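You operate a simulated robot arm through the tools that you are given. There is no shell and no other tool.

The job below is to be done with a simulated robot arm. You get a single attempt, and the scene is never put back.

TASK
Sweep the crumbs into the crumb pan and tip them into the soil bin.
Fine: use the pot brush; brush and pan back where they were; nothing swept on to the floor. Set down upright: pot brush.

It is judged by the outcome, as a careful person would: the job done as asked, and still so three seconds after it is handed in. It fails if anything else is knocked over, pushed out of place, dropped, spilled or broken.

THE ROBOT
A 6-joint arm with a two-finger gripper, fixed in place. Base frame: the origin is on the floor under the middle of its stand, x ahead of it, y to its left, z up; the work surface is at about z = 0.9. Readings come in m, degrees, newtons and seconds.
With the tool pointing down near the work surface it reaches from about 0.38 to 0.86 m from the base axis. Its first joint turns from -166.0 to 166.0 degrees. Payload 2.45 kg.
Tool frame: the origin (TCP) lies between the finger pads and is the grasp point; the fingertips stand 0.02 m ahead of it; z points along the fingers, y is the line along which they close. The gripper opens to 0.14 m; its body begins 0.168 m behind the TCP.
Orientation is told as [roll, pitch, yaw] about the base's x, y, z axes, in that order, counted from this pose: with the fingers straight down and closing along the base's y, the tool's x points along the base's -x, its y along +y and its z along -z.

THE INTERFACE
- The arm moves only by the tool apply_moves. Its argument "rows" is a list of rows, each an object (a shift or turn left out is 0, a gripper value left out holds the last) with "grip": the gripper command, from -1 (fully open) to 1 (shut), values between in proportion; "delta_pos": the shift along the tool's x, y, z in units of 20 mm (1.0 is 20 mm), a list of three; "angular": the turn, a rotation vector about the tool's x, y, z in units of 5 degrees (1.0 is 5 degrees), a list of three. In form: [{"grip": grip, "delta_pos": [tx, ty, tz], "angular": [wx, wy, wz]}, ...]. A call has 1 to 20 rows; each row shifts and turns the commanded pose from where the row before left it, along the tool's axes as they then stand. A call with a number of a shift or a turn outside -1 to 1 is refused whole. Rows are played at 5 a second. More than 0.05 m and 8.6 degrees between two rows, or a gripper value outside its range, and nothing of the call is played. Where a pose cannot be reached the arm comes as near as it can. A force on the tool above 40 N (or 10 N above the force at the start of the call, whichever is more), or a blocked arm, ends the call early, and 0.2 s more pass. The fingers move at their own pace (about 0.045 m/s each) and stop on an object; they squeeze with about 39 N. The grip force told is the motor's: it shows also when the fingers shut on nothing. Time passes only in rows, and 0.2 s behind the last, so rows that do not move let the fingers close. It gives the time, the measured TCP pose, the force on the tool (base axes), the opening and the grip force at its end, in the units of the frame above (readings bear some noise), with the torque about the TCP (base axes, N m) and any sound that the robot's microphone picked up.
- Cameras (640 x 400 px; columns grow to the right, rows downward): "scene" is fixed at [0.4071, 0.5111, 1.5124]; the picture's right is [-0.70, -0.71, 0.00], its down [-0.42, 0.41, -0.81] and it looks along [0.58, -0.57, -0.59] (base axes); focal length 259 px, centre (320, 200). "wrist" rides on the gripper at [0.078, 0.011, -0.209] in the tool frame; the picture's right is [-0.14, 0.99, 0.00], its down [-0.92, -0.13, -0.37] and it looks along [-0.37, -0.05, 0.93] (tool axes); focal length 280 px, centre (320, 200). There is no depth. A picture from a camera that has moved, and an enlarged one, comes with that camera's place and axes in the base frame and with its lens. The place of the scene camera against the robot may be out by one fixed shift of up to 0.025 m in any direction.
- camera(camera): a new picture of that camera. No time passes.
- slide_trunk(by): moves the trunk up (or, below 0, down) by that many m; the arm rides with it, the base frame stays. It gives what a move gives, with no picture.
- enlarge(camera, box): a new picture of the part [left, top, right, bottom] of that camera's present view, enlarged. No time passes.
- finish_job(): hands the job in; it is judged then, once.

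Nothing tells you positions but the pictures and the camera data. Unless the task says otherwise, let go and move clear before handing in.

The tools are called after ">>>" by a JSON object that holds its "method" and its "body". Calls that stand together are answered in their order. apply_moves: Moves the arm, as the interface text tells. Its arguments: {"type":"object","properties":{"rows":{"type":"array"}},"required":["rows"]} The other tools are called the same way: slide_trunk (by) moves the trunk up or down; camera (camera) takes a picture; enlarge (camera, box) takes an enlarged picture of a part of a camera's view; finish_job () hands the job in.

At the start:

```text
clock: 0.0
tool_pos: [0.5639, 0.0411, 1.3267]
orientation: [0.0, 0.0, 0.0]
contact_force: [-0.6, -0.2, 0.2]
torque: [0.03, 0.0, -0.03]
finger_gap: 0.1401
grip_force: 0.0
trunk travel left (down, up): [-0.1, 0.13]
```

scene: 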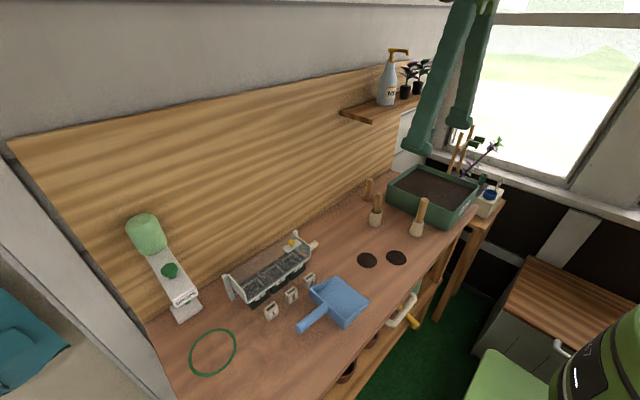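
wrist: 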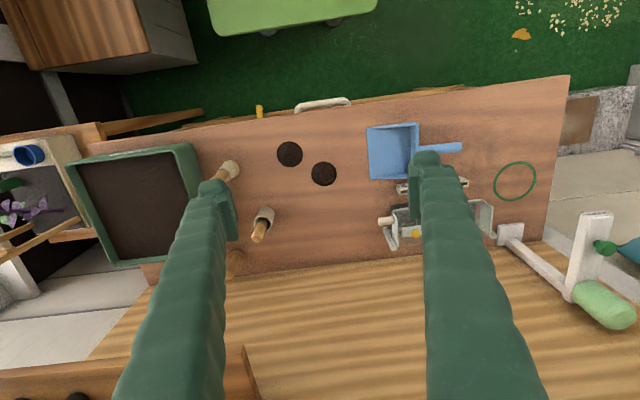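

I see a bench with a blue crumb pan, two dark crumb piles, three wooden-handled brush-like tools, and a green tray of soil that is probably the soil bin. I'll enlarge parts of both views to identify them before moving.

>>> {"method": "enlarge", "body": {"camera": "scene", "box": [340, 150, 500, 280]}}

>>> {"method": "enlarge", "body": {"camera": "scene", "box": [220, 220, 420, 345]}}

>>> {"method": "enlarge", "body": {"camera": "wrist", "box": [60, 80, 380, 280]}}

>>> {"method": "enlarge", "body": {"camera": "wrist", "box": [340, 80, 600, 260]}}

```text
3.08 times, centred on (420, 215) of scene
camera zoom: at [0.4071, 0.5111, 1.5124], right [-0.7, -0.71, 0.0], down [-0.42, 0.41, -0.81], along [0.58, -0.57, -0.59], focal length 797 px, centre (12, 154)
```

zoom: 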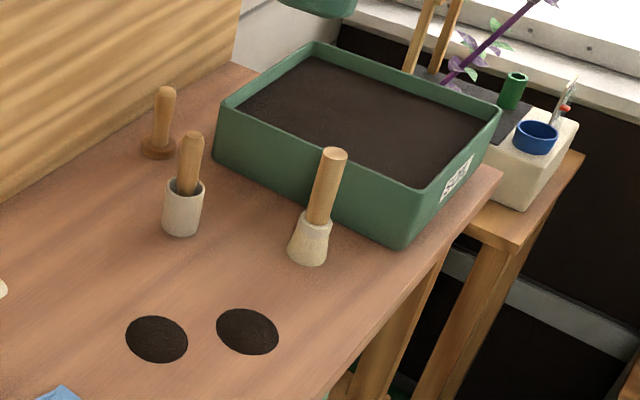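

```text
3.20 times, centred on (320, 282) of scene
camera zoom: at [0.4071, 0.5111, 1.5124], right [-0.7, -0.71, 0.0], down [-0.42, 0.41, -0.81], along [0.58, -0.57, -0.59], focal length 829 px, centre (320, -64)
```

zoom: 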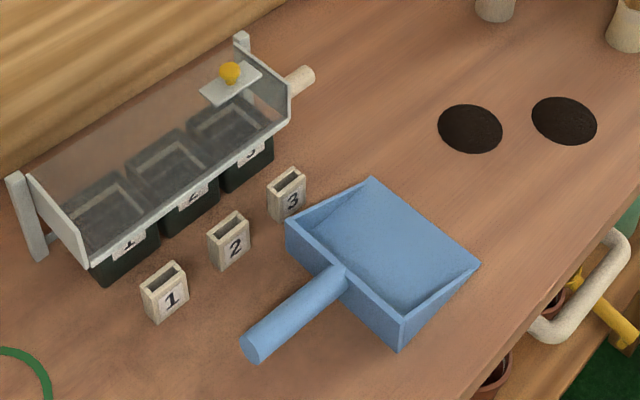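

```text
2.00 times, centred on (220, 180) of wrist
camera zoom: at [0.4866, 0.0503, 1.5344], right [0.14, 0.99, 0.0], down [0.92, -0.13, 0.37], along [0.37, -0.05, -0.93], focal length 561 px, centre (520, 240)
```

zoom: 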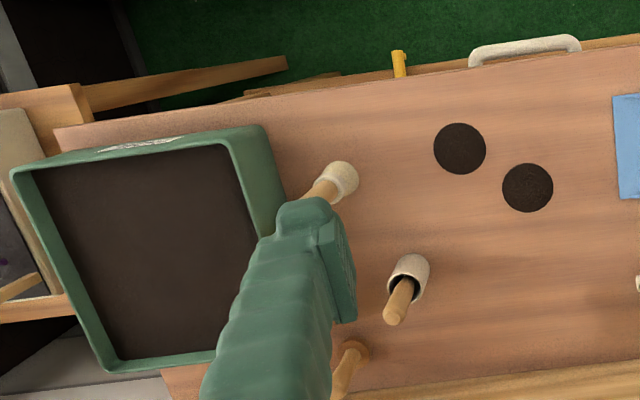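

```text
2.22 times, centred on (470, 170) of wrist
camera zoom: at [0.4866, 0.0503, 1.5344], right [0.14, 0.99, 0.0], down [0.92, -0.13, 0.37], along [0.37, -0.05, -0.93], focal length 623 px, centre (-13, 267)
```

zoom: 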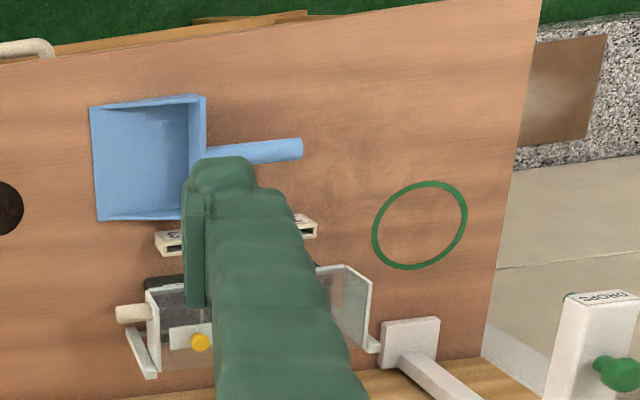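

Three upright tools stand near the bin, and the one with the flared cream bristles looks like the pot brush. I'll look closer at the tools and the crumbs to be sure.

>>> {"method": "enlarge", "body": {"camera": "scene", "box": [355, 170, 435, 220]}}

>>> {"method": "enlarge", "body": {"camera": "scene", "box": [350, 195, 430, 275]}}

>>> {"method": "enlarge", "body": {"camera": "wrist", "box": [260, 130, 350, 190]}}

>>> {"method": "enlarge", "body": {"camera": "scene", "box": [380, 300, 460, 350]}}

>>> {"method": "enlarge", "body": {"camera": "wrist", "box": [190, 150, 290, 290]}}

```text
8.00 times, centred on (395, 195) of scene
camera zoom: at [0.4071, 0.5111, 1.5124], right [-0.7, -0.71, 0.0], down [-0.42, 0.41, -0.81], along [0.58, -0.57, -0.59], focal length 2073 px, centre (-280, 240)
```

zoom: 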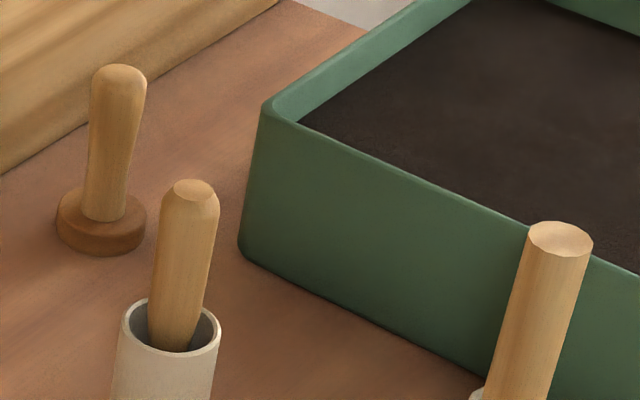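

```text
5.00 times, centred on (390, 235) of scene
camera zoom: at [0.4071, 0.5111, 1.5124], right [-0.7, -0.71, 0.0], down [-0.42, 0.41, -0.81], along [0.58, -0.57, -0.59], focal length 1295 px, centre (-30, 25)
```

zoom: 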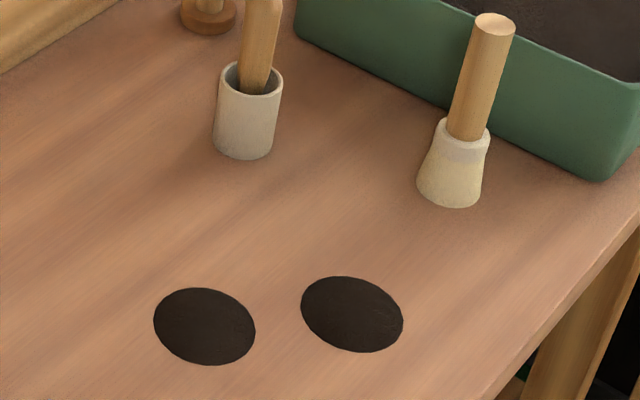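

```text
6.67 times, centred on (305, 160) of wrist
camera zoom: at [0.4866, 0.0503, 1.5344], right [0.14, 0.99, 0.0], down [0.92, -0.13, 0.37], along [0.37, -0.05, -0.93], focal length 1869 px, centre (420, 467)
```

zoom: 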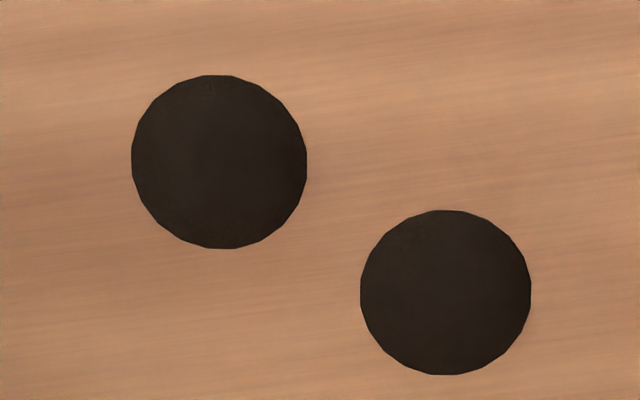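

```text
8.00 times, centred on (420, 325) of scene
camera zoom: at [0.4071, 0.5111, 1.5124], right [-0.7, -0.71, 0.0], down [-0.42, 0.41, -0.81], along [0.58, -0.57, -0.59], focal length 2073 px, centre (-480, -800)
```

zoom: 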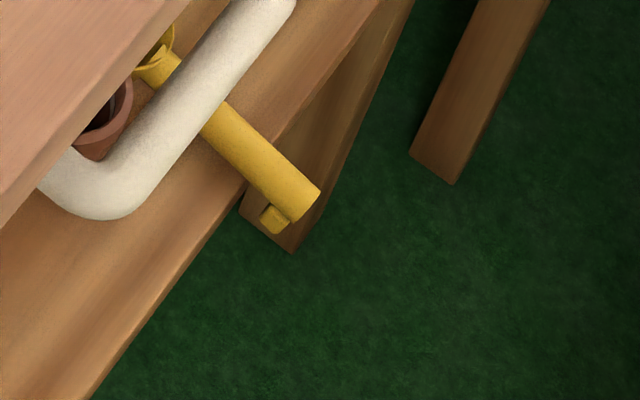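

```text
2.86 times, centred on (240, 220) of wrist
camera zoom: at [0.4866, 0.0503, 1.5344], right [0.14, 0.99, 0.0], down [0.92, -0.13, 0.37], along [0.37, -0.05, -0.93], focal length 801 px, centre (549, 143)
```

zoom: 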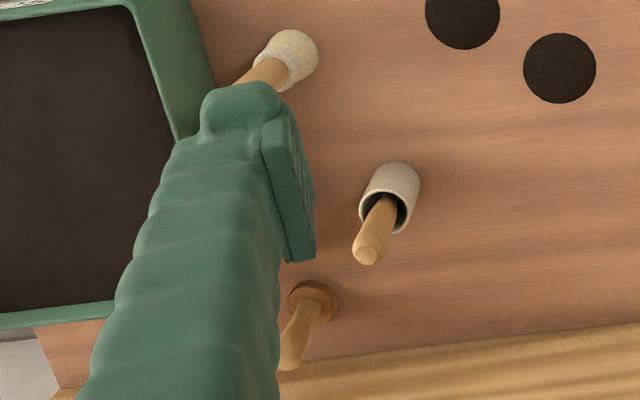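

The flared cream-bristled tool nearest the robot is the pot brush, at about (0.634, -0.177). The other two look like a dibber in a sleeve and a tamper. The crumbs are two discs at about (0.617, -0.036) and (0.674, 0.035), and the pan's mouth faces them at y≈0.14. I'll move above the brush and look again.

>>> {"method": "apply_moves", "body": {"rows": [{"grip": -1, "delta_pos": [-0.32, -0.99, 0.7]}, {"delta_pos": [-0.32, -0.99, 0.7]}, {"delta_pos": [-0.32, -0.99, 0.7]}, {"delta_pos": [-0.32, -0.99, 0.7]}, {"delta_pos": [-0.32, -0.99, 0.7]}, {"delta_pos": [-0.32, -0.99, 0.7]}, {"delta_pos": [-0.32, -0.99, 0.7]}, {"delta_pos": [-0.32, -0.99, 0.7]}, {"delta_pos": [-0.32, -0.99, 0.7]}, {"delta_pos": [-0.32, -0.99, 0.7]}, {"delta_pos": [-0.32, -0.99, 0.7]}, {"delta_pos": [0, 0, 0]}]}}

>>> {"method": "camera", "body": {"camera": "wrist"}}

>>> {"method": "camera", "body": {"camera": "scene"}}

```text
clock: 2.6
tool_pos: [0.635, -0.1795, 1.1741]
orientation: [0.0, -0.1, 0.0]
contact_force: [-0.1, -0.2, 0.1]
torque: [0.02, -0.02, -0.01]
finger_gap: 0.14
grip_force: 0.0
trunk travel left (down, up): [-0.1, 0.13]
```

```text
taken
camera wrist: at [0.5568, -0.1683, 1.3816], right [0.14, 0.99, 0.0], down [0.92, -0.13, 0.37], along [0.37, -0.05, -0.93], focal length 280 px, centre (320, 200)
```

wrist: 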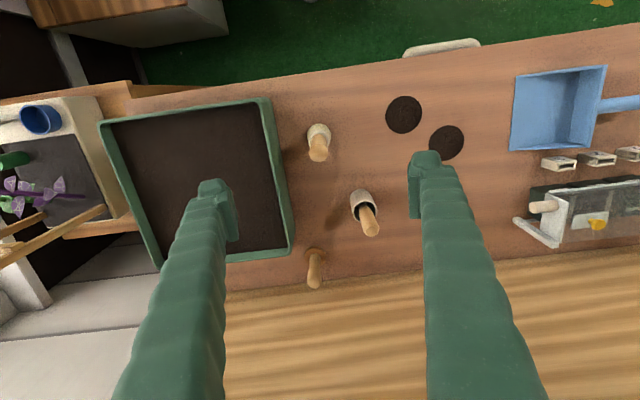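

```text
taken
```

scene: 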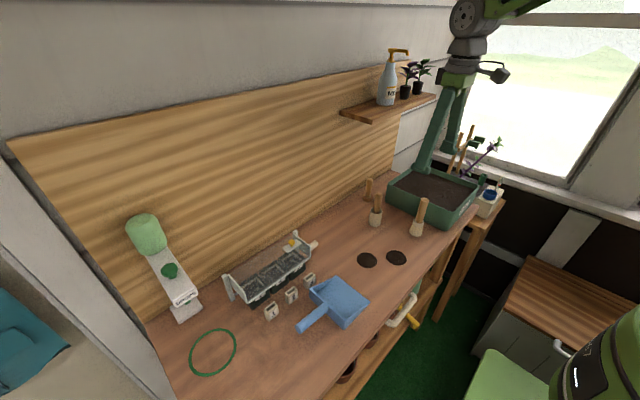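

The gripper is now above the brush. I'll enlarge to fix its position precisely.

>>> {"method": "enlarge", "body": {"camera": "wrist", "box": [270, 100, 370, 180]}}

>>> {"method": "enlarge", "body": {"camera": "wrist", "box": [370, 70, 490, 180]}}

>>> {"method": "enlarge", "body": {"camera": "wrist", "box": [490, 50, 640, 170]}}

```text
5.00 times, centred on (320, 140) of wrist
camera zoom: at [0.5568, -0.1683, 1.3816], right [0.14, 0.99, 0.0], down [0.92, -0.13, 0.37], along [0.37, -0.05, -0.93], focal length 1402 px, centre (320, 500)
```

zoom: 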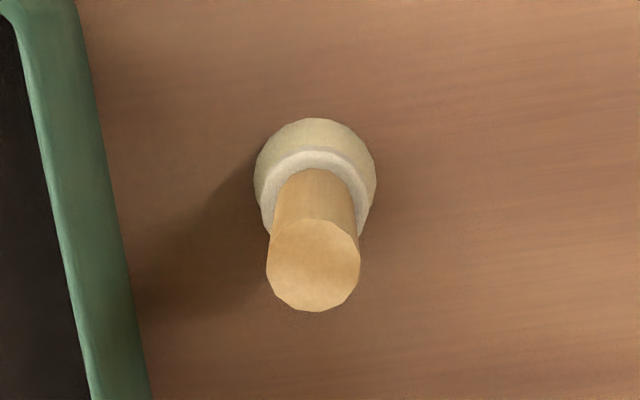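

```text
3.64 times, centred on (430, 125) of wrist
camera zoom: at [0.5568, -0.1683, 1.3816], right [0.14, 0.99, 0.0], down [0.92, -0.13, 0.37], along [0.37, -0.05, -0.93], focal length 1020 px, centre (-80, 473)
```

zoom: 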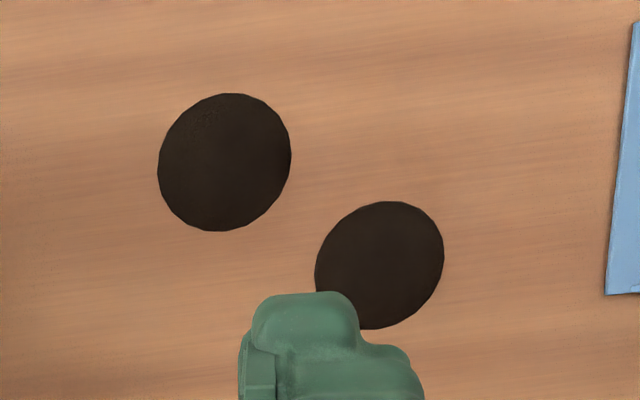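

```text
3.33 times, centred on (565, 110) of wrist
camera zoom: at [0.5568, -0.1683, 1.3816], right [0.14, 0.99, 0.0], down [0.92, -0.13, 0.37], along [0.37, -0.05, -0.93], focal length 935 px, centre (-497, 500)
```

zoom: 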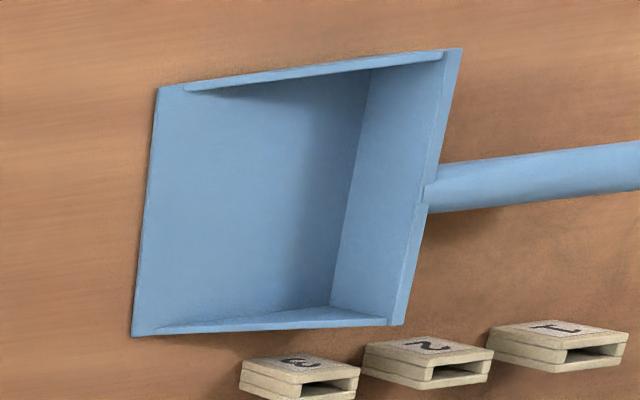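

The brush stands at about (0.632, -0.180), it is about 0.14 m tall, and the bin wall is at y≈-0.25. I'll partly close the fingers for clearance and go down to the handle.

>>> {"method": "apply_moves", "body": {"rows": [{"grip": 0.1, "delta_pos": [0.15, 0, 0.5]}, {"delta_pos": [0, 0, 0.6]}, {"delta_pos": [0, 0, 0.6]}, {"delta_pos": [0, 0, 0.6]}, {"delta_pos": [0, 0, 0.6]}, {"delta_pos": [0, 0, 0.6]}, {"delta_pos": [0, 0, 0.3]}, {"delta_pos": [0, 0, 0]}]}}

>>> {"method": "camera", "body": {"camera": "wrist"}}

>>> {"method": "enlarge", "body": {"camera": "scene", "box": [360, 110, 500, 250]}}

```text
clock: 4.4
tool_pos: [0.632, -0.1764, 1.0957]
orientation: [0.1, 0.0, 0.1]
contact_force: [0.0, -0.3, 0.2]
torque: [0.04, 0.03, -0.03]
finger_gap: 0.0627
grip_force: 0.0
trunk travel left (down, up): [-0.1, 0.13]
```

```text
taken
camera wrist: at [0.5537, -0.1667, 1.3038], right [0.14, 0.99, 0.0], down [0.92, -0.13, 0.37], along [0.37, -0.05, -0.93], focal length 280 px, centre (320, 200)
```

wrist: 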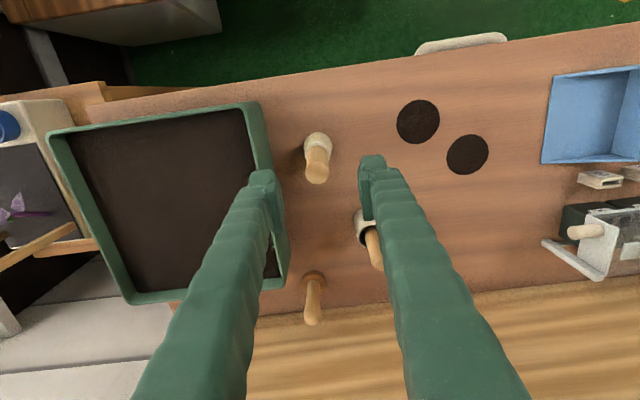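

```text
2.86 times, centred on (430, 180) of scene
camera zoom: at [0.4071, 0.5111, 1.5124], right [-0.7, -0.71, 0.0], down [-0.42, 0.41, -0.81], along [0.58, -0.57, -0.59], focal length 740 px, centre (6, 257)
```

zoom: 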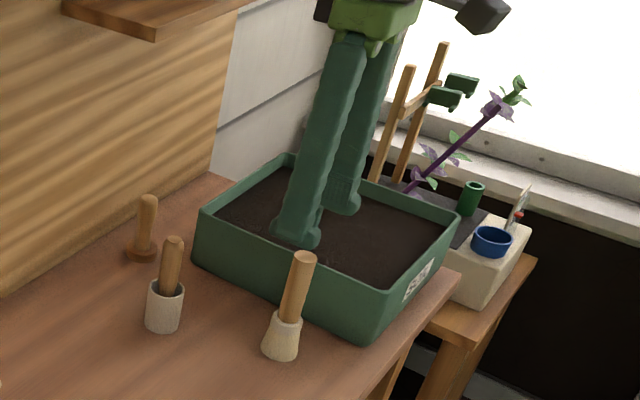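

The fingers straddle the handle with clearance, and the handle is centred to within about 2 mm. I'll descend to z≈1.008 and close on it.

>>> {"method": "apply_moves", "body": {"rows": [{"delta_pos": [0, -0.05, 0.8]}, {"delta_pos": [0, 0, 0.8]}, {"delta_pos": [0, 0, 0.8]}, {"delta_pos": [0, 0, 0.8]}, {"delta_pos": [0, 0, 0.8]}, {"delta_pos": [0, 0, 0.4]}, {"delta_pos": [0, 0, 0]}]}}

>>> {"method": "camera", "body": {"camera": "wrist"}}

>>> {"method": "enlarge", "body": {"camera": "scene", "box": [360, 130, 480, 250]}}

```text
clock: 6.0
tool_pos: [0.6329, -0.1784, 1.0076]
orientation: [0.0, 0.0, 0.2]
contact_force: [0.2, 0.5, 0.5]
torque: [0.0, 0.03, 0.0]
finger_gap: 0.063
grip_force: 0.0
trunk travel left (down, up): [-0.1, 0.13]
```

```text
taken
camera wrist: at [0.5553, -0.1676, 1.216], right [0.14, 0.99, 0.0], down [0.92, -0.13, 0.37], along [0.37, -0.05, -0.93], focal length 280 px, centre (320, 200)
```

wrist: 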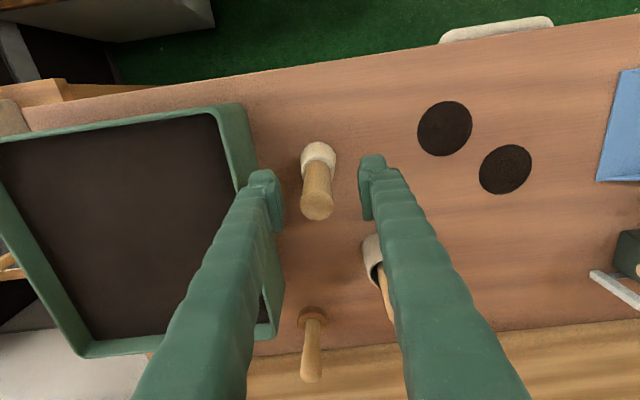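

```text
3.33 times, centred on (420, 190) of scene
camera zoom: at [0.4071, 0.5111, 1.5124], right [-0.7, -0.71, 0.0], down [-0.42, 0.41, -0.81], along [0.58, -0.57, -0.59], focal length 864 px, centre (-13, 233)
```

zoom: 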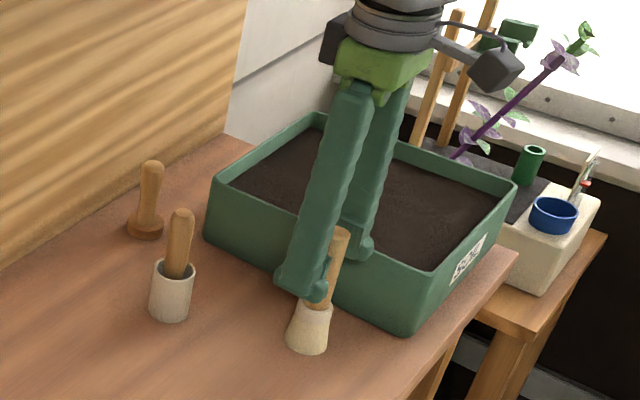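

The handle sits between the pads, level with the TCP. I'll close on it now.

>>> {"method": "apply_moves", "body": {"rows": [{"grip": 1, "delta_pos": [0, 0, 0]}, {"delta_pos": [0, 0, 0]}, {"delta_pos": [0, 0, 0]}, {"delta_pos": [0, 0, 0]}, {"delta_pos": [0, 0, 0]}]}}

>>> {"method": "camera", "body": {"camera": "wrist"}}

```text
clock: 7.2
tool_pos: [0.6334, -0.1777, 1.0077]
orientation: [0.1, 0.0, 0.0]
contact_force: [0.4, 0.3, 0.5]
torque: [-0.01, 0.0, -0.02]
finger_gap: 0.0218
grip_force: 38.8
trunk travel left (down, up): [-0.1, 0.13]
```

```text
taken
camera wrist: at [0.5554, -0.1676, 1.2161], right [0.14, 0.99, 0.0], down [0.92, -0.13, 0.37], along [0.37, -0.05, -0.93], focal length 280 px, centre (320, 200)
```

wrist: 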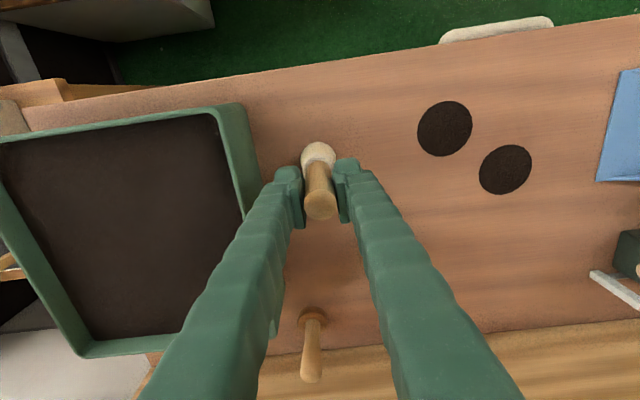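

The brush is held with a 21.8 mm gap. I'll lift it, carry it behind the first crumb pile on the bin side, and lower it to table height.

>>> {"method": "apply_moves", "body": {"rows": [{"delta_pos": [0, 0, -0.7]}, {"delta_pos": [0, 0, -0.9]}, {"delta_pos": [0, 0, -0.9]}, {"delta_pos": [0.2, 0.975, 0]}, {"delta_pos": [0.2, 0.975, 0]}, {"delta_pos": [0.2, 0.975, 0]}, {"delta_pos": [0.2, 0.975, 0]}, {"delta_pos": [0, 0, 0.9]}, {"delta_pos": [0, 0, 0.9]}, {"delta_pos": [0, 0, 0.5]}, {"delta_pos": [0, 0, 0.15]}, {"delta_pos": [0, 0, 0]}]}}

>>> {"method": "camera", "body": {"camera": "wrist"}}

>>> {"method": "enlarge", "body": {"camera": "scene", "box": [320, 150, 480, 290]}}

```text
clock: 9.8
tool_pos: [0.6157, -0.1017, 1.0102]
orientation: [0.0, -0.1, 0.0]
contact_force: [0.1, 0.8, -0.4]
torque: [0.0, 0.05, -0.02]
finger_gap: 0.0215
grip_force: 39.6
trunk travel left (down, up): [-0.1, 0.13]
```

```text
taken
camera wrist: at [0.5385, -0.0911, 1.2175], right [0.14, 0.99, 0.0], down [0.92, -0.13, 0.37], along [0.37, -0.05, -0.93], focal length 280 px, centre (320, 200)
```

wrist: 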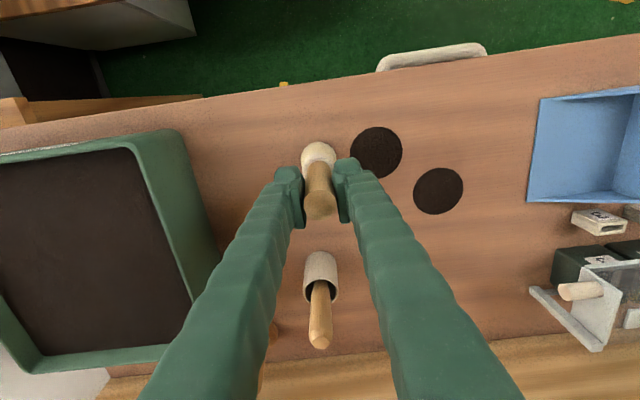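

```text
2.86 times, centred on (400, 220) of scene
camera zoom: at [0.4071, 0.5111, 1.5124], right [-0.7, -0.71, 0.0], down [-0.42, 0.41, -0.81], along [0.58, -0.57, -0.59], focal length 740 px, centre (91, 143)
```

zoom: 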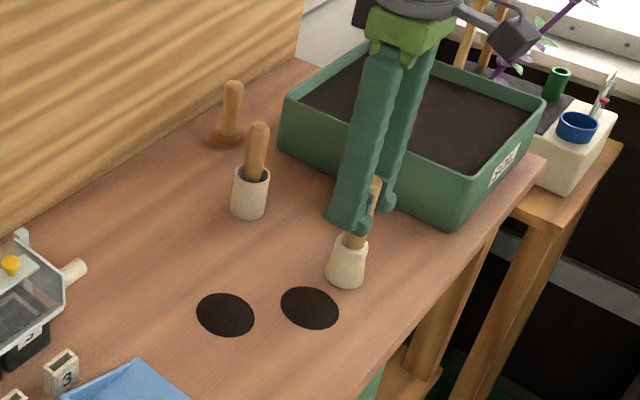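

The brush is just behind pile 1. I'll lower it onto the surface and make a short test stroke to see how the crumbs behave.

>>> {"method": "apply_moves", "body": {"rows": [{"delta_pos": [0, 0, 0.07]}, {"delta_pos": [0, 0.5, 0]}, {"delta_pos": [0, 0.5, 0]}, {"delta_pos": [0, 0.5, 0]}, {"delta_pos": [0, 0.5, 0]}, {"delta_pos": [0, 0.5, 0]}]}}

>>> {"method": "camera", "body": {"camera": "wrist"}}

>>> {"method": "enlarge", "body": {"camera": "scene", "box": [320, 190, 440, 290]}}

```text
clock: 11.2
tool_pos: [0.6161, -0.0503, 1.0083]
orientation: [-0.1, 0.1, 0.0]
contact_force: [-0.6, -1.5, 4.2]
torque: [0.0, 0.06, 0.0]
finger_gap: 0.0216
grip_force: 39.0
trunk travel left (down, up): [-0.1, 0.13]
```

```text
taken
camera wrist: at [0.5374, -0.0402, 1.2159], right [0.14, 0.99, 0.0], down [0.92, -0.13, 0.37], along [0.36, -0.05, -0.93], focal length 280 px, centre (320, 200)
```

wrist: 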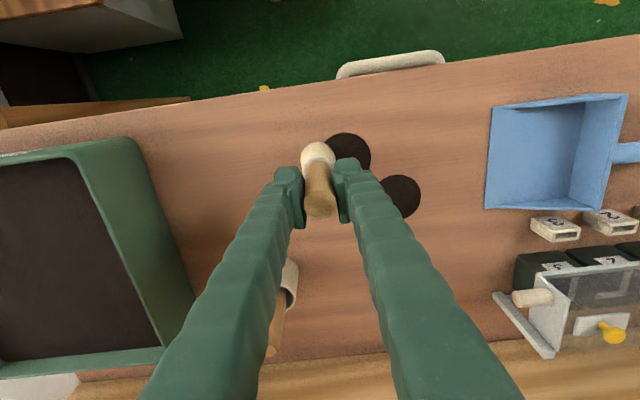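

```text
4.00 times, centred on (380, 240) of scene
camera zoom: at [0.4071, 0.5111, 1.5124], right [-0.7, -0.71, 0.0], down [-0.42, 0.41, -0.81], along [0.58, -0.57, -0.59], focal length 1036 px, centre (80, 40)
```

zoom: 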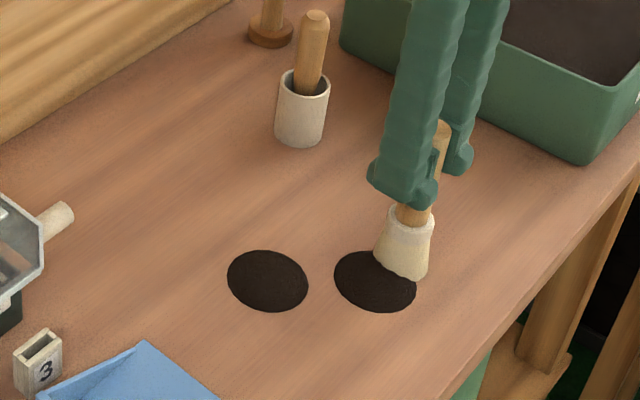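

The pile is sliding ahead of the brush, with its centre about 25 mm in front and the force light at about 4 N. I'll continue the stroke toward the pan mouth and check part way.

>>> {"method": "apply_moves", "body": {"rows": [{"delta_pos": [0, 0.5, 0]}, {"delta_pos": [0, 0.5, 0]}, {"delta_pos": [0, 0.5, 0]}, {"delta_pos": [0, 0.5, 0]}, {"delta_pos": [0, 0.5, 0]}]}}

>>> {"method": "camera", "body": {"camera": "wrist"}}

>>> {"method": "enlarge", "body": {"camera": "scene", "box": [300, 200, 420, 300]}}

```text
clock: 12.4
tool_pos: [0.6158, -0.0014, 1.008]
orientation: [0.0, 0.0, 0.0]
contact_force: [0.7, -0.2, 0.2]
torque: [-0.03, 0.0, -0.01]
finger_gap: 0.0217
grip_force: 39.1
trunk travel left (down, up): [-0.1, 0.13]
```

```text
taken
camera wrist: at [0.538, 0.0094, 1.2163], right [0.14, 0.99, 0.0], down [0.92, -0.13, 0.37], along [0.36, -0.05, -0.93], focal length 280 px, centre (320, 200)
```

wrist: 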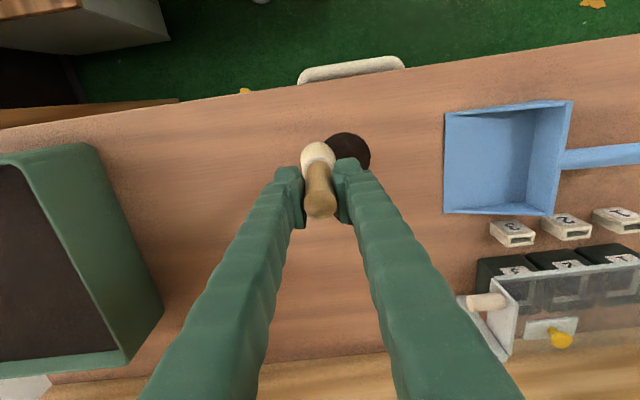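

```text
4.00 times, centred on (360, 250) of scene
camera zoom: at [0.4071, 0.5111, 1.5124], right [-0.7, -0.71, 0.0], down [-0.42, 0.41, -0.81], along [0.58, -0.57, -0.59], focal length 1036 px, centre (160, 0)
```

zoom: 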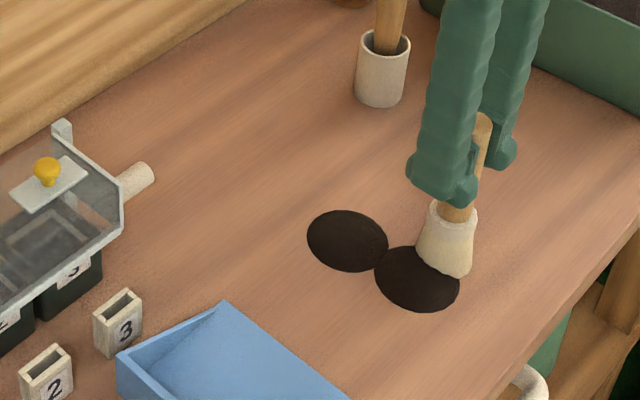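

Pile 1 rides cleanly with the brush. I'll keep sweeping past pile 2 and drift slightly toward the pan's centre line.

>>> {"method": "apply_moves", "body": {"rows": [{"delta_pos": [0, 0.5, 0]}, {"delta_pos": [0, 0.5, 0]}, {"delta_pos": [0, 0.5, 0]}, {"delta_pos": [0, 0.5, 0]}, {"delta_pos": [-0.2, 0.5, 0]}, {"delta_pos": [-0.2, 0.5, 0]}, {"delta_pos": [-0.2, 0.5, 0]}, {"delta_pos": [-0.2, 0.5, 0]}]}}

>>> {"method": "camera", "body": {"camera": "wrist"}}

>>> {"method": "enlarge", "body": {"camera": "scene", "box": [280, 220, 400, 320]}}

```text
clock: 14.2
tool_pos: [0.6301, 0.0793, 1.0071]
orientation: [-0.1, 0.0, 0.1]
contact_force: [-0.8, -0.3, -0.6]
torque: [-0.04, -0.01, 0.0]
finger_gap: 0.0217
grip_force: 39.0
trunk travel left (down, up): [-0.1, 0.13]
```

```text
taken
camera wrist: at [0.5534, 0.0897, 1.216], right [0.14, 0.99, 0.0], down [0.92, -0.13, 0.37], along [0.36, -0.05, -0.93], focal length 280 px, centre (320, 200)
```

wrist: 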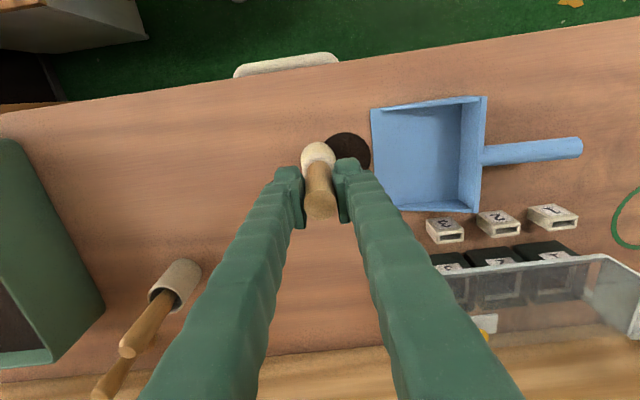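

```text
4.00 times, centred on (340, 270) of scene
camera zoom: at [0.4071, 0.5111, 1.5124], right [-0.7, -0.71, 0.0], down [-0.42, 0.41, -0.81], along [0.58, -0.57, -0.59], focal length 1036 px, centre (240, -80)
```

zoom: 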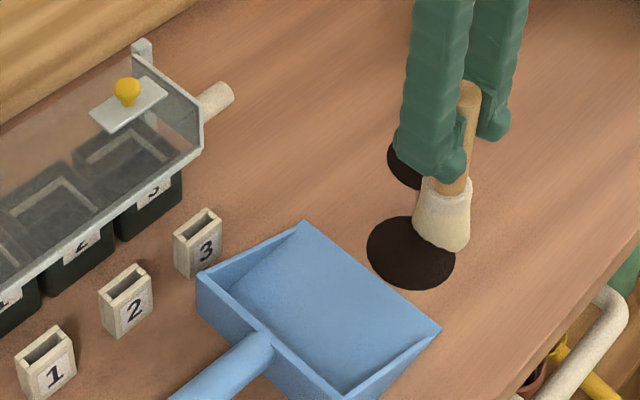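

Pile 1 is right at the pan's lip. I'll look at the lip closely before pushing the crumbs onto it.

>>> {"method": "enlarge", "body": {"camera": "wrist", "box": [300, 80, 500, 230]}}

>>> {"method": "enlarge", "body": {"camera": "scene", "box": [325, 265, 400, 325]}}

```text
2.67 times, centred on (400, 155) of wrist
camera zoom: at [0.5534, 0.0897, 1.216], right [0.14, 0.99, 0.0], down [0.92, -0.13, 0.37], along [0.36, -0.05, -0.93], focal length 748 px, centre (107, 320)
```

zoom: 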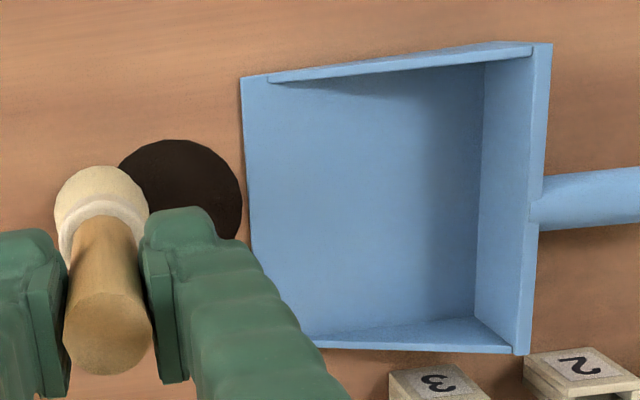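

```text
6.67 times, centred on (362, 295) of scene
camera zoom: at [0.4071, 0.5111, 1.5124], right [-0.7, -0.71, 0.0], down [-0.42, 0.41, -0.81], along [0.58, -0.57, -0.59], focal length 1727 px, centre (37, -433)
```

zoom: 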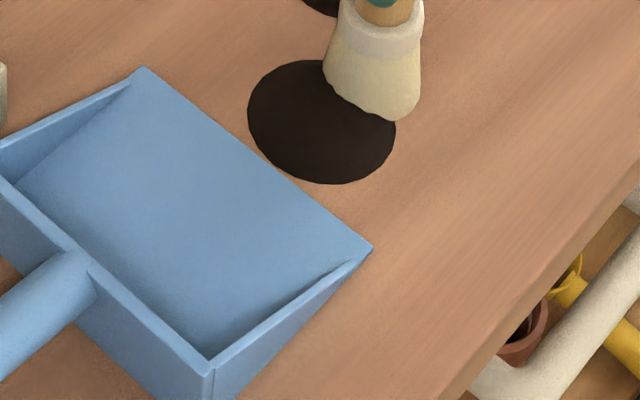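

The pan floor is thin with low side walls. I'll push up close to the lip and check that the pan doesn't shift.

>>> {"method": "apply_moves", "body": {"rows": [{"delta_pos": [-0.1, 0.5, 0]}, {"delta_pos": [-0.1, 0.5, 0]}, {"delta_pos": [-0.1, 0.5, 0]}, {"delta_pos": [0, 0.25, 0]}]}}

>>> {"method": "enlarge", "body": {"camera": "wrist", "box": [260, 80, 460, 230]}}

>>> {"method": "enlarge", "body": {"camera": "scene", "box": [290, 250, 400, 330]}}

```text
clock: 15.2
tool_pos: [0.6375, 0.1143, 1.008]
orientation: [0.0, 0.0, 0.2]
contact_force: [-0.4, -0.3, -1.8]
torque: [-0.03, -0.03, -0.01]
finger_gap: 0.0216
grip_force: 39.0
trunk travel left (down, up): [-0.1, 0.13]
```

```text
2.67 times, centred on (360, 155) of wrist
camera zoom: at [0.5599, 0.1252, 1.2167], right [0.14, 0.99, 0.0], down [0.92, -0.13, 0.37], along [0.36, -0.05, -0.93], focal length 748 px, centre (213, 320)
```

zoom: 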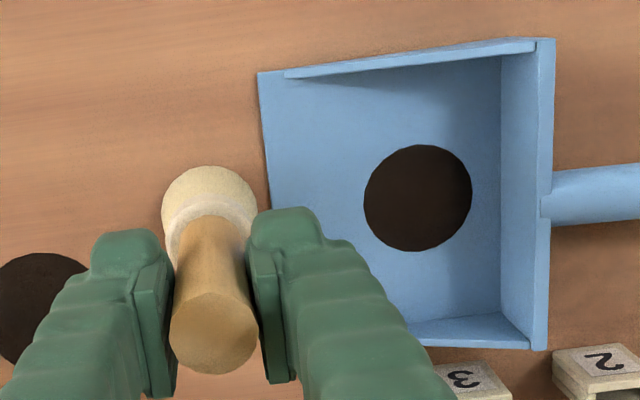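

```text
5.00 times, centred on (345, 290) of scene
camera zoom: at [0.4071, 0.5111, 1.5124], right [-0.7, -0.71, 0.0], down [-0.42, 0.41, -0.81], along [0.58, -0.57, -0.59], focal length 1295 px, centre (195, -250)
```

zoom: 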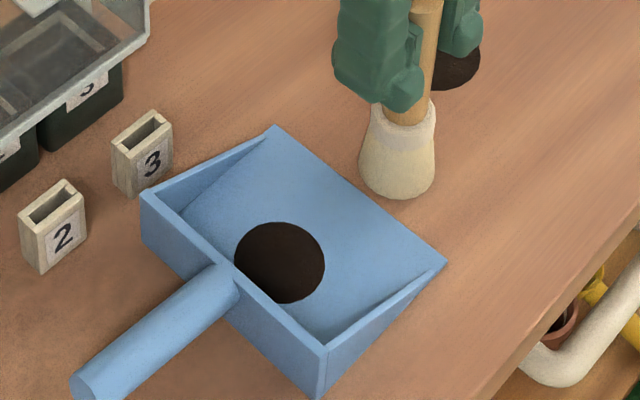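

Pile 1 is now fully in the pan, and the pan hasn't moved. I'll lift the brush and carry it behind pile 2.

>>> {"method": "apply_moves", "body": {"rows": [{"delta_pos": [0, 0, -0.7]}, {"delta_pos": [0, 0, -0.9]}, {"delta_pos": [0, 0, -0.9]}, {"delta_pos": [-0.24, -0.92, 0]}, {"delta_pos": [-0.24, -0.92, 0]}, {"delta_pos": [-0.24, -0.92, 0]}, {"delta_pos": [-0.24, -0.92, 0]}, {"delta_pos": [-0.24, -0.92, 0]}, {"delta_pos": [-0.24, -0.92, 0]}, {"delta_pos": [-0.24, -0.92, 0]}, {"delta_pos": [-0.24, -0.92, 0]}, {"delta_pos": [0, 0, 0.9]}, {"delta_pos": [0, 0, 0.9]}, {"delta_pos": [0, 0, 0.55]}, {"delta_pos": [0, 0, 0]}]}}

>>> {"method": "camera", "body": {"camera": "wrist"}}

>>> {"method": "enlarge", "body": {"camera": "scene", "box": [300, 180, 430, 300]}}

```text
clock: 18.4
tool_pos: [0.6758, -0.0327, 1.011]
orientation: [0.0, 0.0, 0.1]
contact_force: [-0.2, -0.1, 0.3]
torque: [-0.02, 0.02, 0.02]
finger_gap: 0.022
grip_force: 38.9
trunk travel left (down, up): [-0.1, 0.13]
```

```text
taken
camera wrist: at [0.598, -0.023, 1.2192], right [0.14, 0.99, 0.0], down [0.92, -0.13, 0.37], along [0.37, -0.05, -0.93], focal length 280 px, centre (320, 200)
```

wrist: 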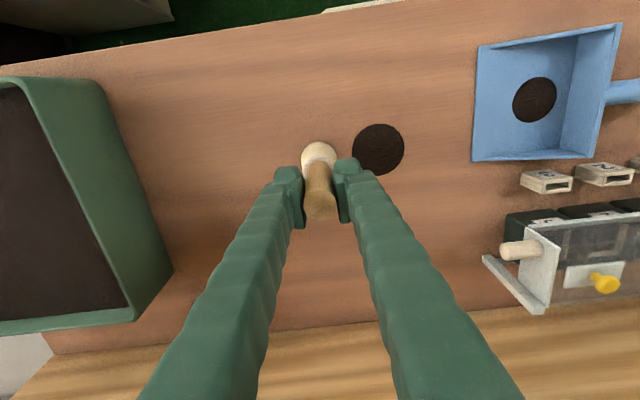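

```text
3.33 times, centred on (365, 240) of scene
camera zoom: at [0.4071, 0.5111, 1.5124], right [-0.7, -0.71, 0.0], down [-0.42, 0.41, -0.81], along [0.58, -0.57, -0.59], focal length 864 px, centre (170, 67)
```

zoom: 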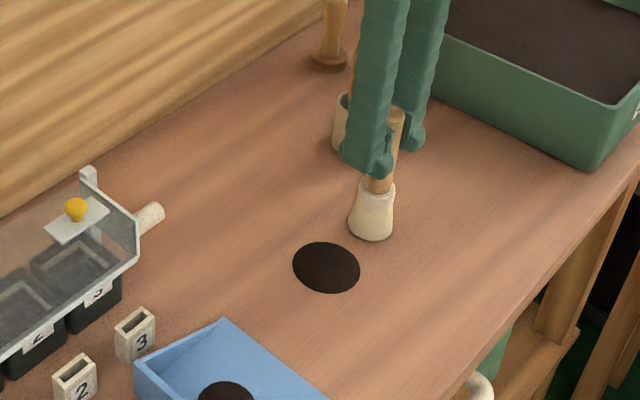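

Pile 2 is untouched at about (0.672, 0.034), and the brush is behind it. I'll lower onto the surface and sweep it the same way, drifting slightly to the pan's centre line.

>>> {"method": "apply_moves", "body": {"rows": [{"delta_pos": [0, 0, 0.15]}, {"delta_pos": [0, 0.5, 0]}, {"delta_pos": [0, 0.5, 0]}, {"delta_pos": [0, 0.5, 0]}, {"delta_pos": [0.1, 0.5, 0]}, {"delta_pos": [0.15, 0.5, 0]}, {"delta_pos": [0.15, 0.5, 0]}, {"delta_pos": [0.15, 0.5, 0]}, {"delta_pos": [0.15, 0.5, 0]}, {"delta_pos": [0.15, 0.5, 0]}, {"delta_pos": [0.15, 0.5, 0]}]}}

>>> {"method": "camera", "body": {"camera": "wrist"}}

>>> {"method": "enlarge", "body": {"camera": "scene", "box": [270, 210, 400, 330]}}

```text
clock: 20.8
tool_pos: [0.656, 0.0659, 1.0084]
orientation: [0.0, 0.0, 0.1]
contact_force: [0.0, 0.2, -0.7]
torque: [0.02, 0.0, 0.01]
finger_gap: 0.0218
grip_force: 39.0
trunk travel left (down, up): [-0.1, 0.13]
```

```text
taken
camera wrist: at [0.5783, 0.077, 1.217], right [0.14, 0.99, 0.0], down [0.92, -0.13, 0.37], along [0.37, -0.05, -0.93], focal length 280 px, centre (320, 200)
```

wrist: 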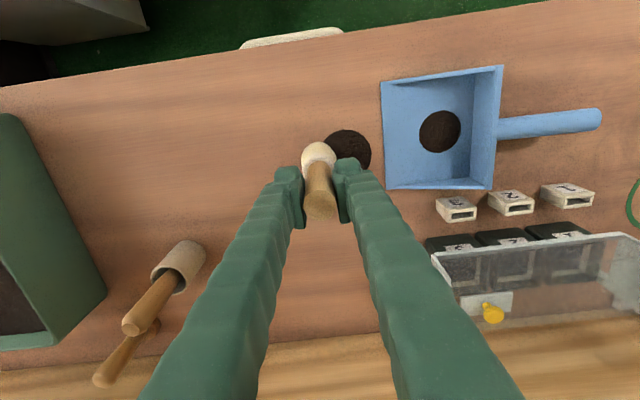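

```text
3.33 times, centred on (335, 270) of scene
camera zoom: at [0.4071, 0.5111, 1.5124], right [-0.7, -0.71, 0.0], down [-0.42, 0.41, -0.81], along [0.58, -0.57, -0.59], focal length 864 px, centre (270, -33)
```

zoom: 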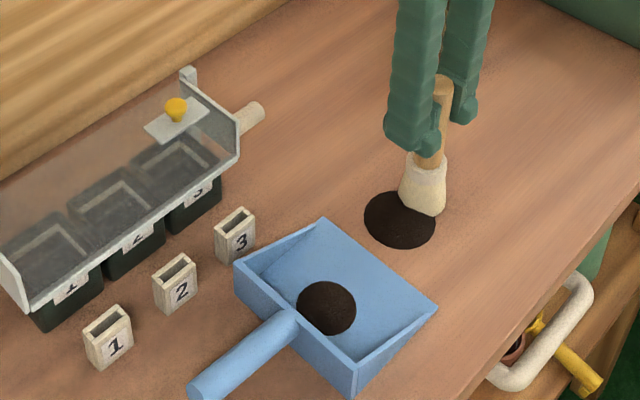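

Pile 2 is riding well and is close to the lip. I'll finish the stroke, stopping just short of the lip again.

>>> {"method": "apply_moves", "body": {"rows": [{"delta_pos": [0.1, 0.5, 0]}, {"delta_pos": [0.1, 0.5, 0]}, {"delta_pos": [0, 0.5, 0]}, {"delta_pos": [0, 0.5, 0]}, {"delta_pos": [0, 0.4, 0]}]}}

>>> {"method": "camera", "body": {"camera": "wrist"}}

>>> {"method": "enlarge", "body": {"camera": "scene", "box": [270, 210, 400, 330]}}

```text
clock: 22.0
tool_pos: [0.6522, 0.1147, 1.0079]
orientation: [0.0, 0.0, 0.0]
contact_force: [0.0, 0.3, -0.9]
torque: [-0.03, -0.02, -0.01]
finger_gap: 0.0218
grip_force: 39.1
trunk travel left (down, up): [-0.1, 0.13]
```

```text
taken
camera wrist: at [0.5744, 0.1252, 1.216], right [0.14, 0.99, 0.0], down [0.92, -0.13, 0.37], along [0.37, -0.05, -0.93], focal length 280 px, centre (320, 200)
```

wrist: 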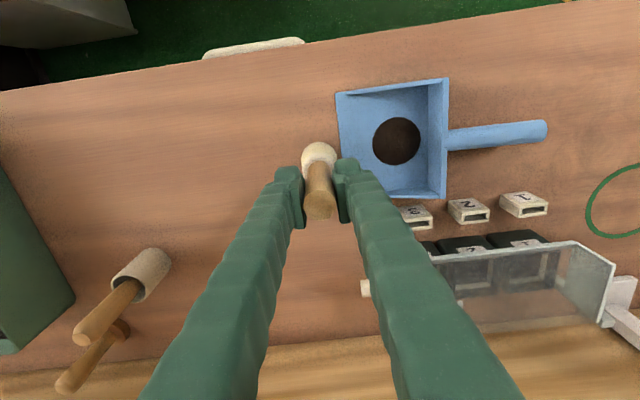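

```text
3.33 times, centred on (335, 270) of scene
camera zoom: at [0.4071, 0.5111, 1.5124], right [-0.7, -0.71, 0.0], down [-0.42, 0.41, -0.81], along [0.58, -0.57, -0.59], focal length 864 px, centre (270, -33)
```

zoom: 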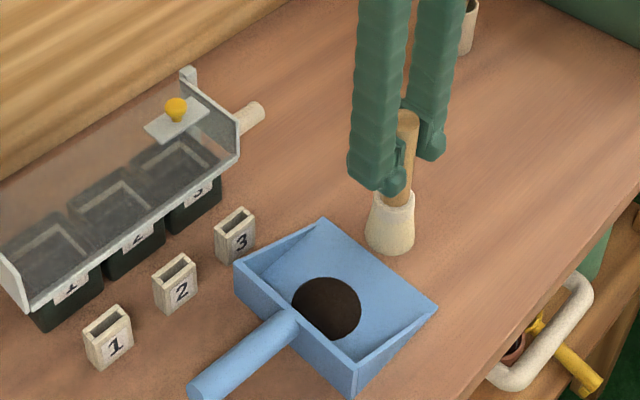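

Both piles are in the pan and the bench is clear of crumbs. I'll carry the brush back to its original spot, staying at height for now.

>>> {"method": "apply_moves", "body": {"rows": [{"delta_pos": [0, 0, -0.7]}, {"delta_pos": [0, 0, -0.9]}, {"delta_pos": [0, 0, -0.9]}, {"delta_pos": [0.068, -0.9793, 0]}, {"delta_pos": [0.068, -0.9793, 0]}, {"delta_pos": [0.068, -0.9793, 0]}, {"delta_pos": [0.068, -0.9793, 0]}, {"delta_pos": [0.068, -0.9793, 0]}, {"delta_pos": [0.068, -0.9793, 0]}, {"delta_pos": [0.068, -0.9793, 0]}, {"delta_pos": [0.068, -0.9793, 0]}, {"delta_pos": [0.068, -0.9793, 0]}, {"delta_pos": [0.068, -0.9793, 0]}, {"delta_pos": [0.068, -0.9793, 0]}, {"delta_pos": [0.068, -0.9793, 0]}, {"delta_pos": [0.068, -0.9793, 0]}, {"delta_pos": [0.068, -0.9793, 0]}, {"delta_pos": [0.068, -0.9793, 0]}, {"delta_pos": [0, 0, 0]}]}}

>>> {"method": "camera", "body": {"camera": "wrist"}}

```text
clock: 26.0
tool_pos: [0.631, -0.1773, 1.0574]
orientation: [0.1, 0.1, 0.1]
contact_force: [-0.6, -0.1, -1.3]
torque: [-0.01, -0.02, 0.0]
finger_gap: 0.0218
grip_force: 38.7
trunk travel left (down, up): [-0.1, 0.13]
```

```text
taken
camera wrist: at [0.5537, -0.1676, 1.2653], right [0.14, 0.99, 0.0], down [0.92, -0.13, 0.37], along [0.37, -0.05, -0.93], focal length 280 px, centre (320, 200)
```

wrist: 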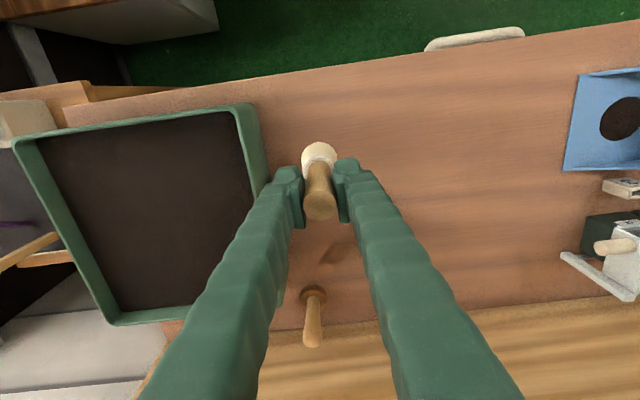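

The brush is back above its original spot. I'll lower it gently to the grasp height.

>>> {"method": "apply_moves", "body": {"rows": [{"delta_pos": [0, 0, 0.9]}, {"delta_pos": [0, 0, 0.9]}, {"delta_pos": [0, 0, 0.5]}, {"delta_pos": [0, 0, 0.15]}, {"delta_pos": [0, 0, 0.03]}, {"delta_pos": [0, 0, 0]}]}}

>>> {"method": "camera", "body": {"camera": "wrist"}}

>>> {"method": "enlarge", "body": {"camera": "scene", "box": [360, 130, 480, 250]}}

```text
clock: 27.4
tool_pos: [0.6313, -0.1797, 1.0078]
orientation: [-0.1, 0.0, 0.0]
contact_force: [0.0, 0.4, 0.0]
torque: [-0.03, -0.01, 0.0]
finger_gap: 0.0217
grip_force: 39.5
trunk travel left (down, up): [-0.1, 0.13]
```

```text
taken
camera wrist: at [0.5534, -0.1689, 1.2163], right [0.14, 0.99, 0.0], down [0.92, -0.13, 0.37], along [0.37, -0.05, -0.93], focal length 280 px, centre (320, 200)
```

wrist: 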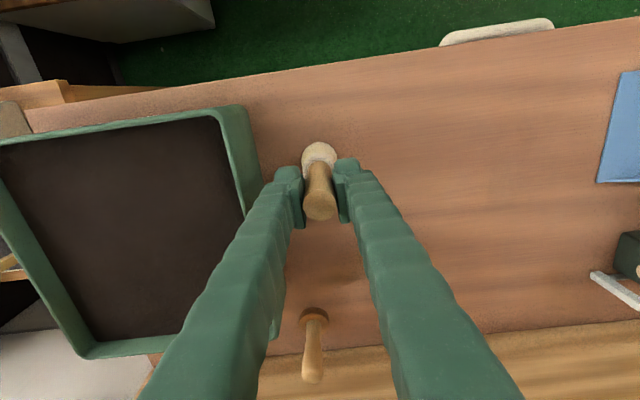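

```text
3.33 times, centred on (420, 190) of scene
camera zoom: at [0.4071, 0.5111, 1.5124], right [-0.7, -0.71, 0.0], down [-0.42, 0.41, -0.81], along [0.58, -0.57, -0.59], focal length 864 px, centre (-13, 233)
```

zoom: 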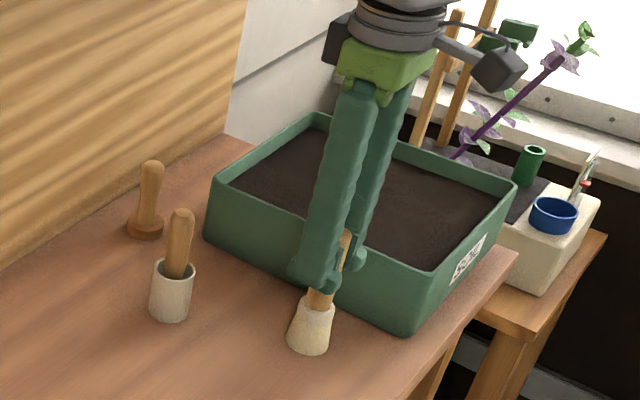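

The brush is at its original height and place, matching the earlier view to within about 2 mm. I'll open part-way, check, and then rise.

>>> {"method": "apply_moves", "body": {"rows": [{"grip": 0.1, "delta_pos": [0, 0, 0]}, {"delta_pos": [0, 0, 0]}, {"delta_pos": [0, 0, 0]}, {"delta_pos": [0, 0, 0]}]}}

>>> {"method": "camera", "body": {"camera": "wrist"}}

>>> {"method": "enlarge", "body": {"camera": "scene", "box": [360, 130, 480, 250]}}

```text
clock: 28.4
tool_pos: [0.6311, -0.1785, 1.008]
orientation: [0.1, 0.0, 0.0]
contact_force: [-0.3, -0.4, 0.6]
torque: [0.01, 0.0, 0.03]
finger_gap: 0.0633
grip_force: 0.1
trunk travel left (down, up): [-0.1, 0.13]
```

```text
taken
camera wrist: at [0.5533, -0.1689, 1.2164], right [0.14, 0.99, 0.0], down [0.92, -0.13, 0.37], along [0.37, -0.05, -0.93], focal length 280 px, centre (320, 200)
```

wrist: 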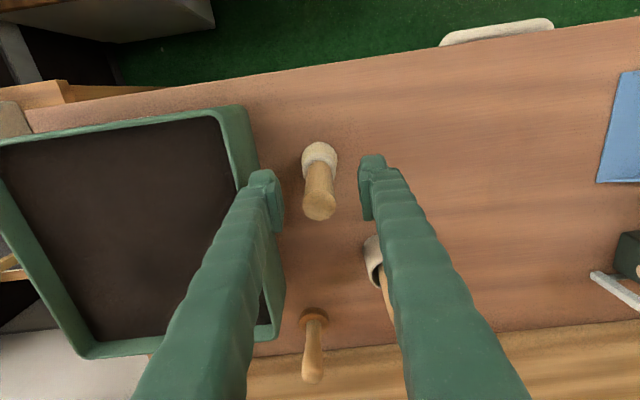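

```text
3.33 times, centred on (420, 190) of scene
camera zoom: at [0.4071, 0.5111, 1.5124], right [-0.7, -0.71, 0.0], down [-0.42, 0.41, -0.81], along [0.58, -0.57, -0.59], focal length 864 px, centre (-13, 233)
```

zoom: 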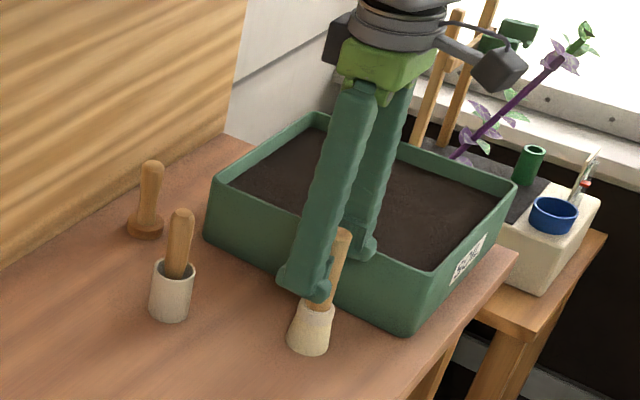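

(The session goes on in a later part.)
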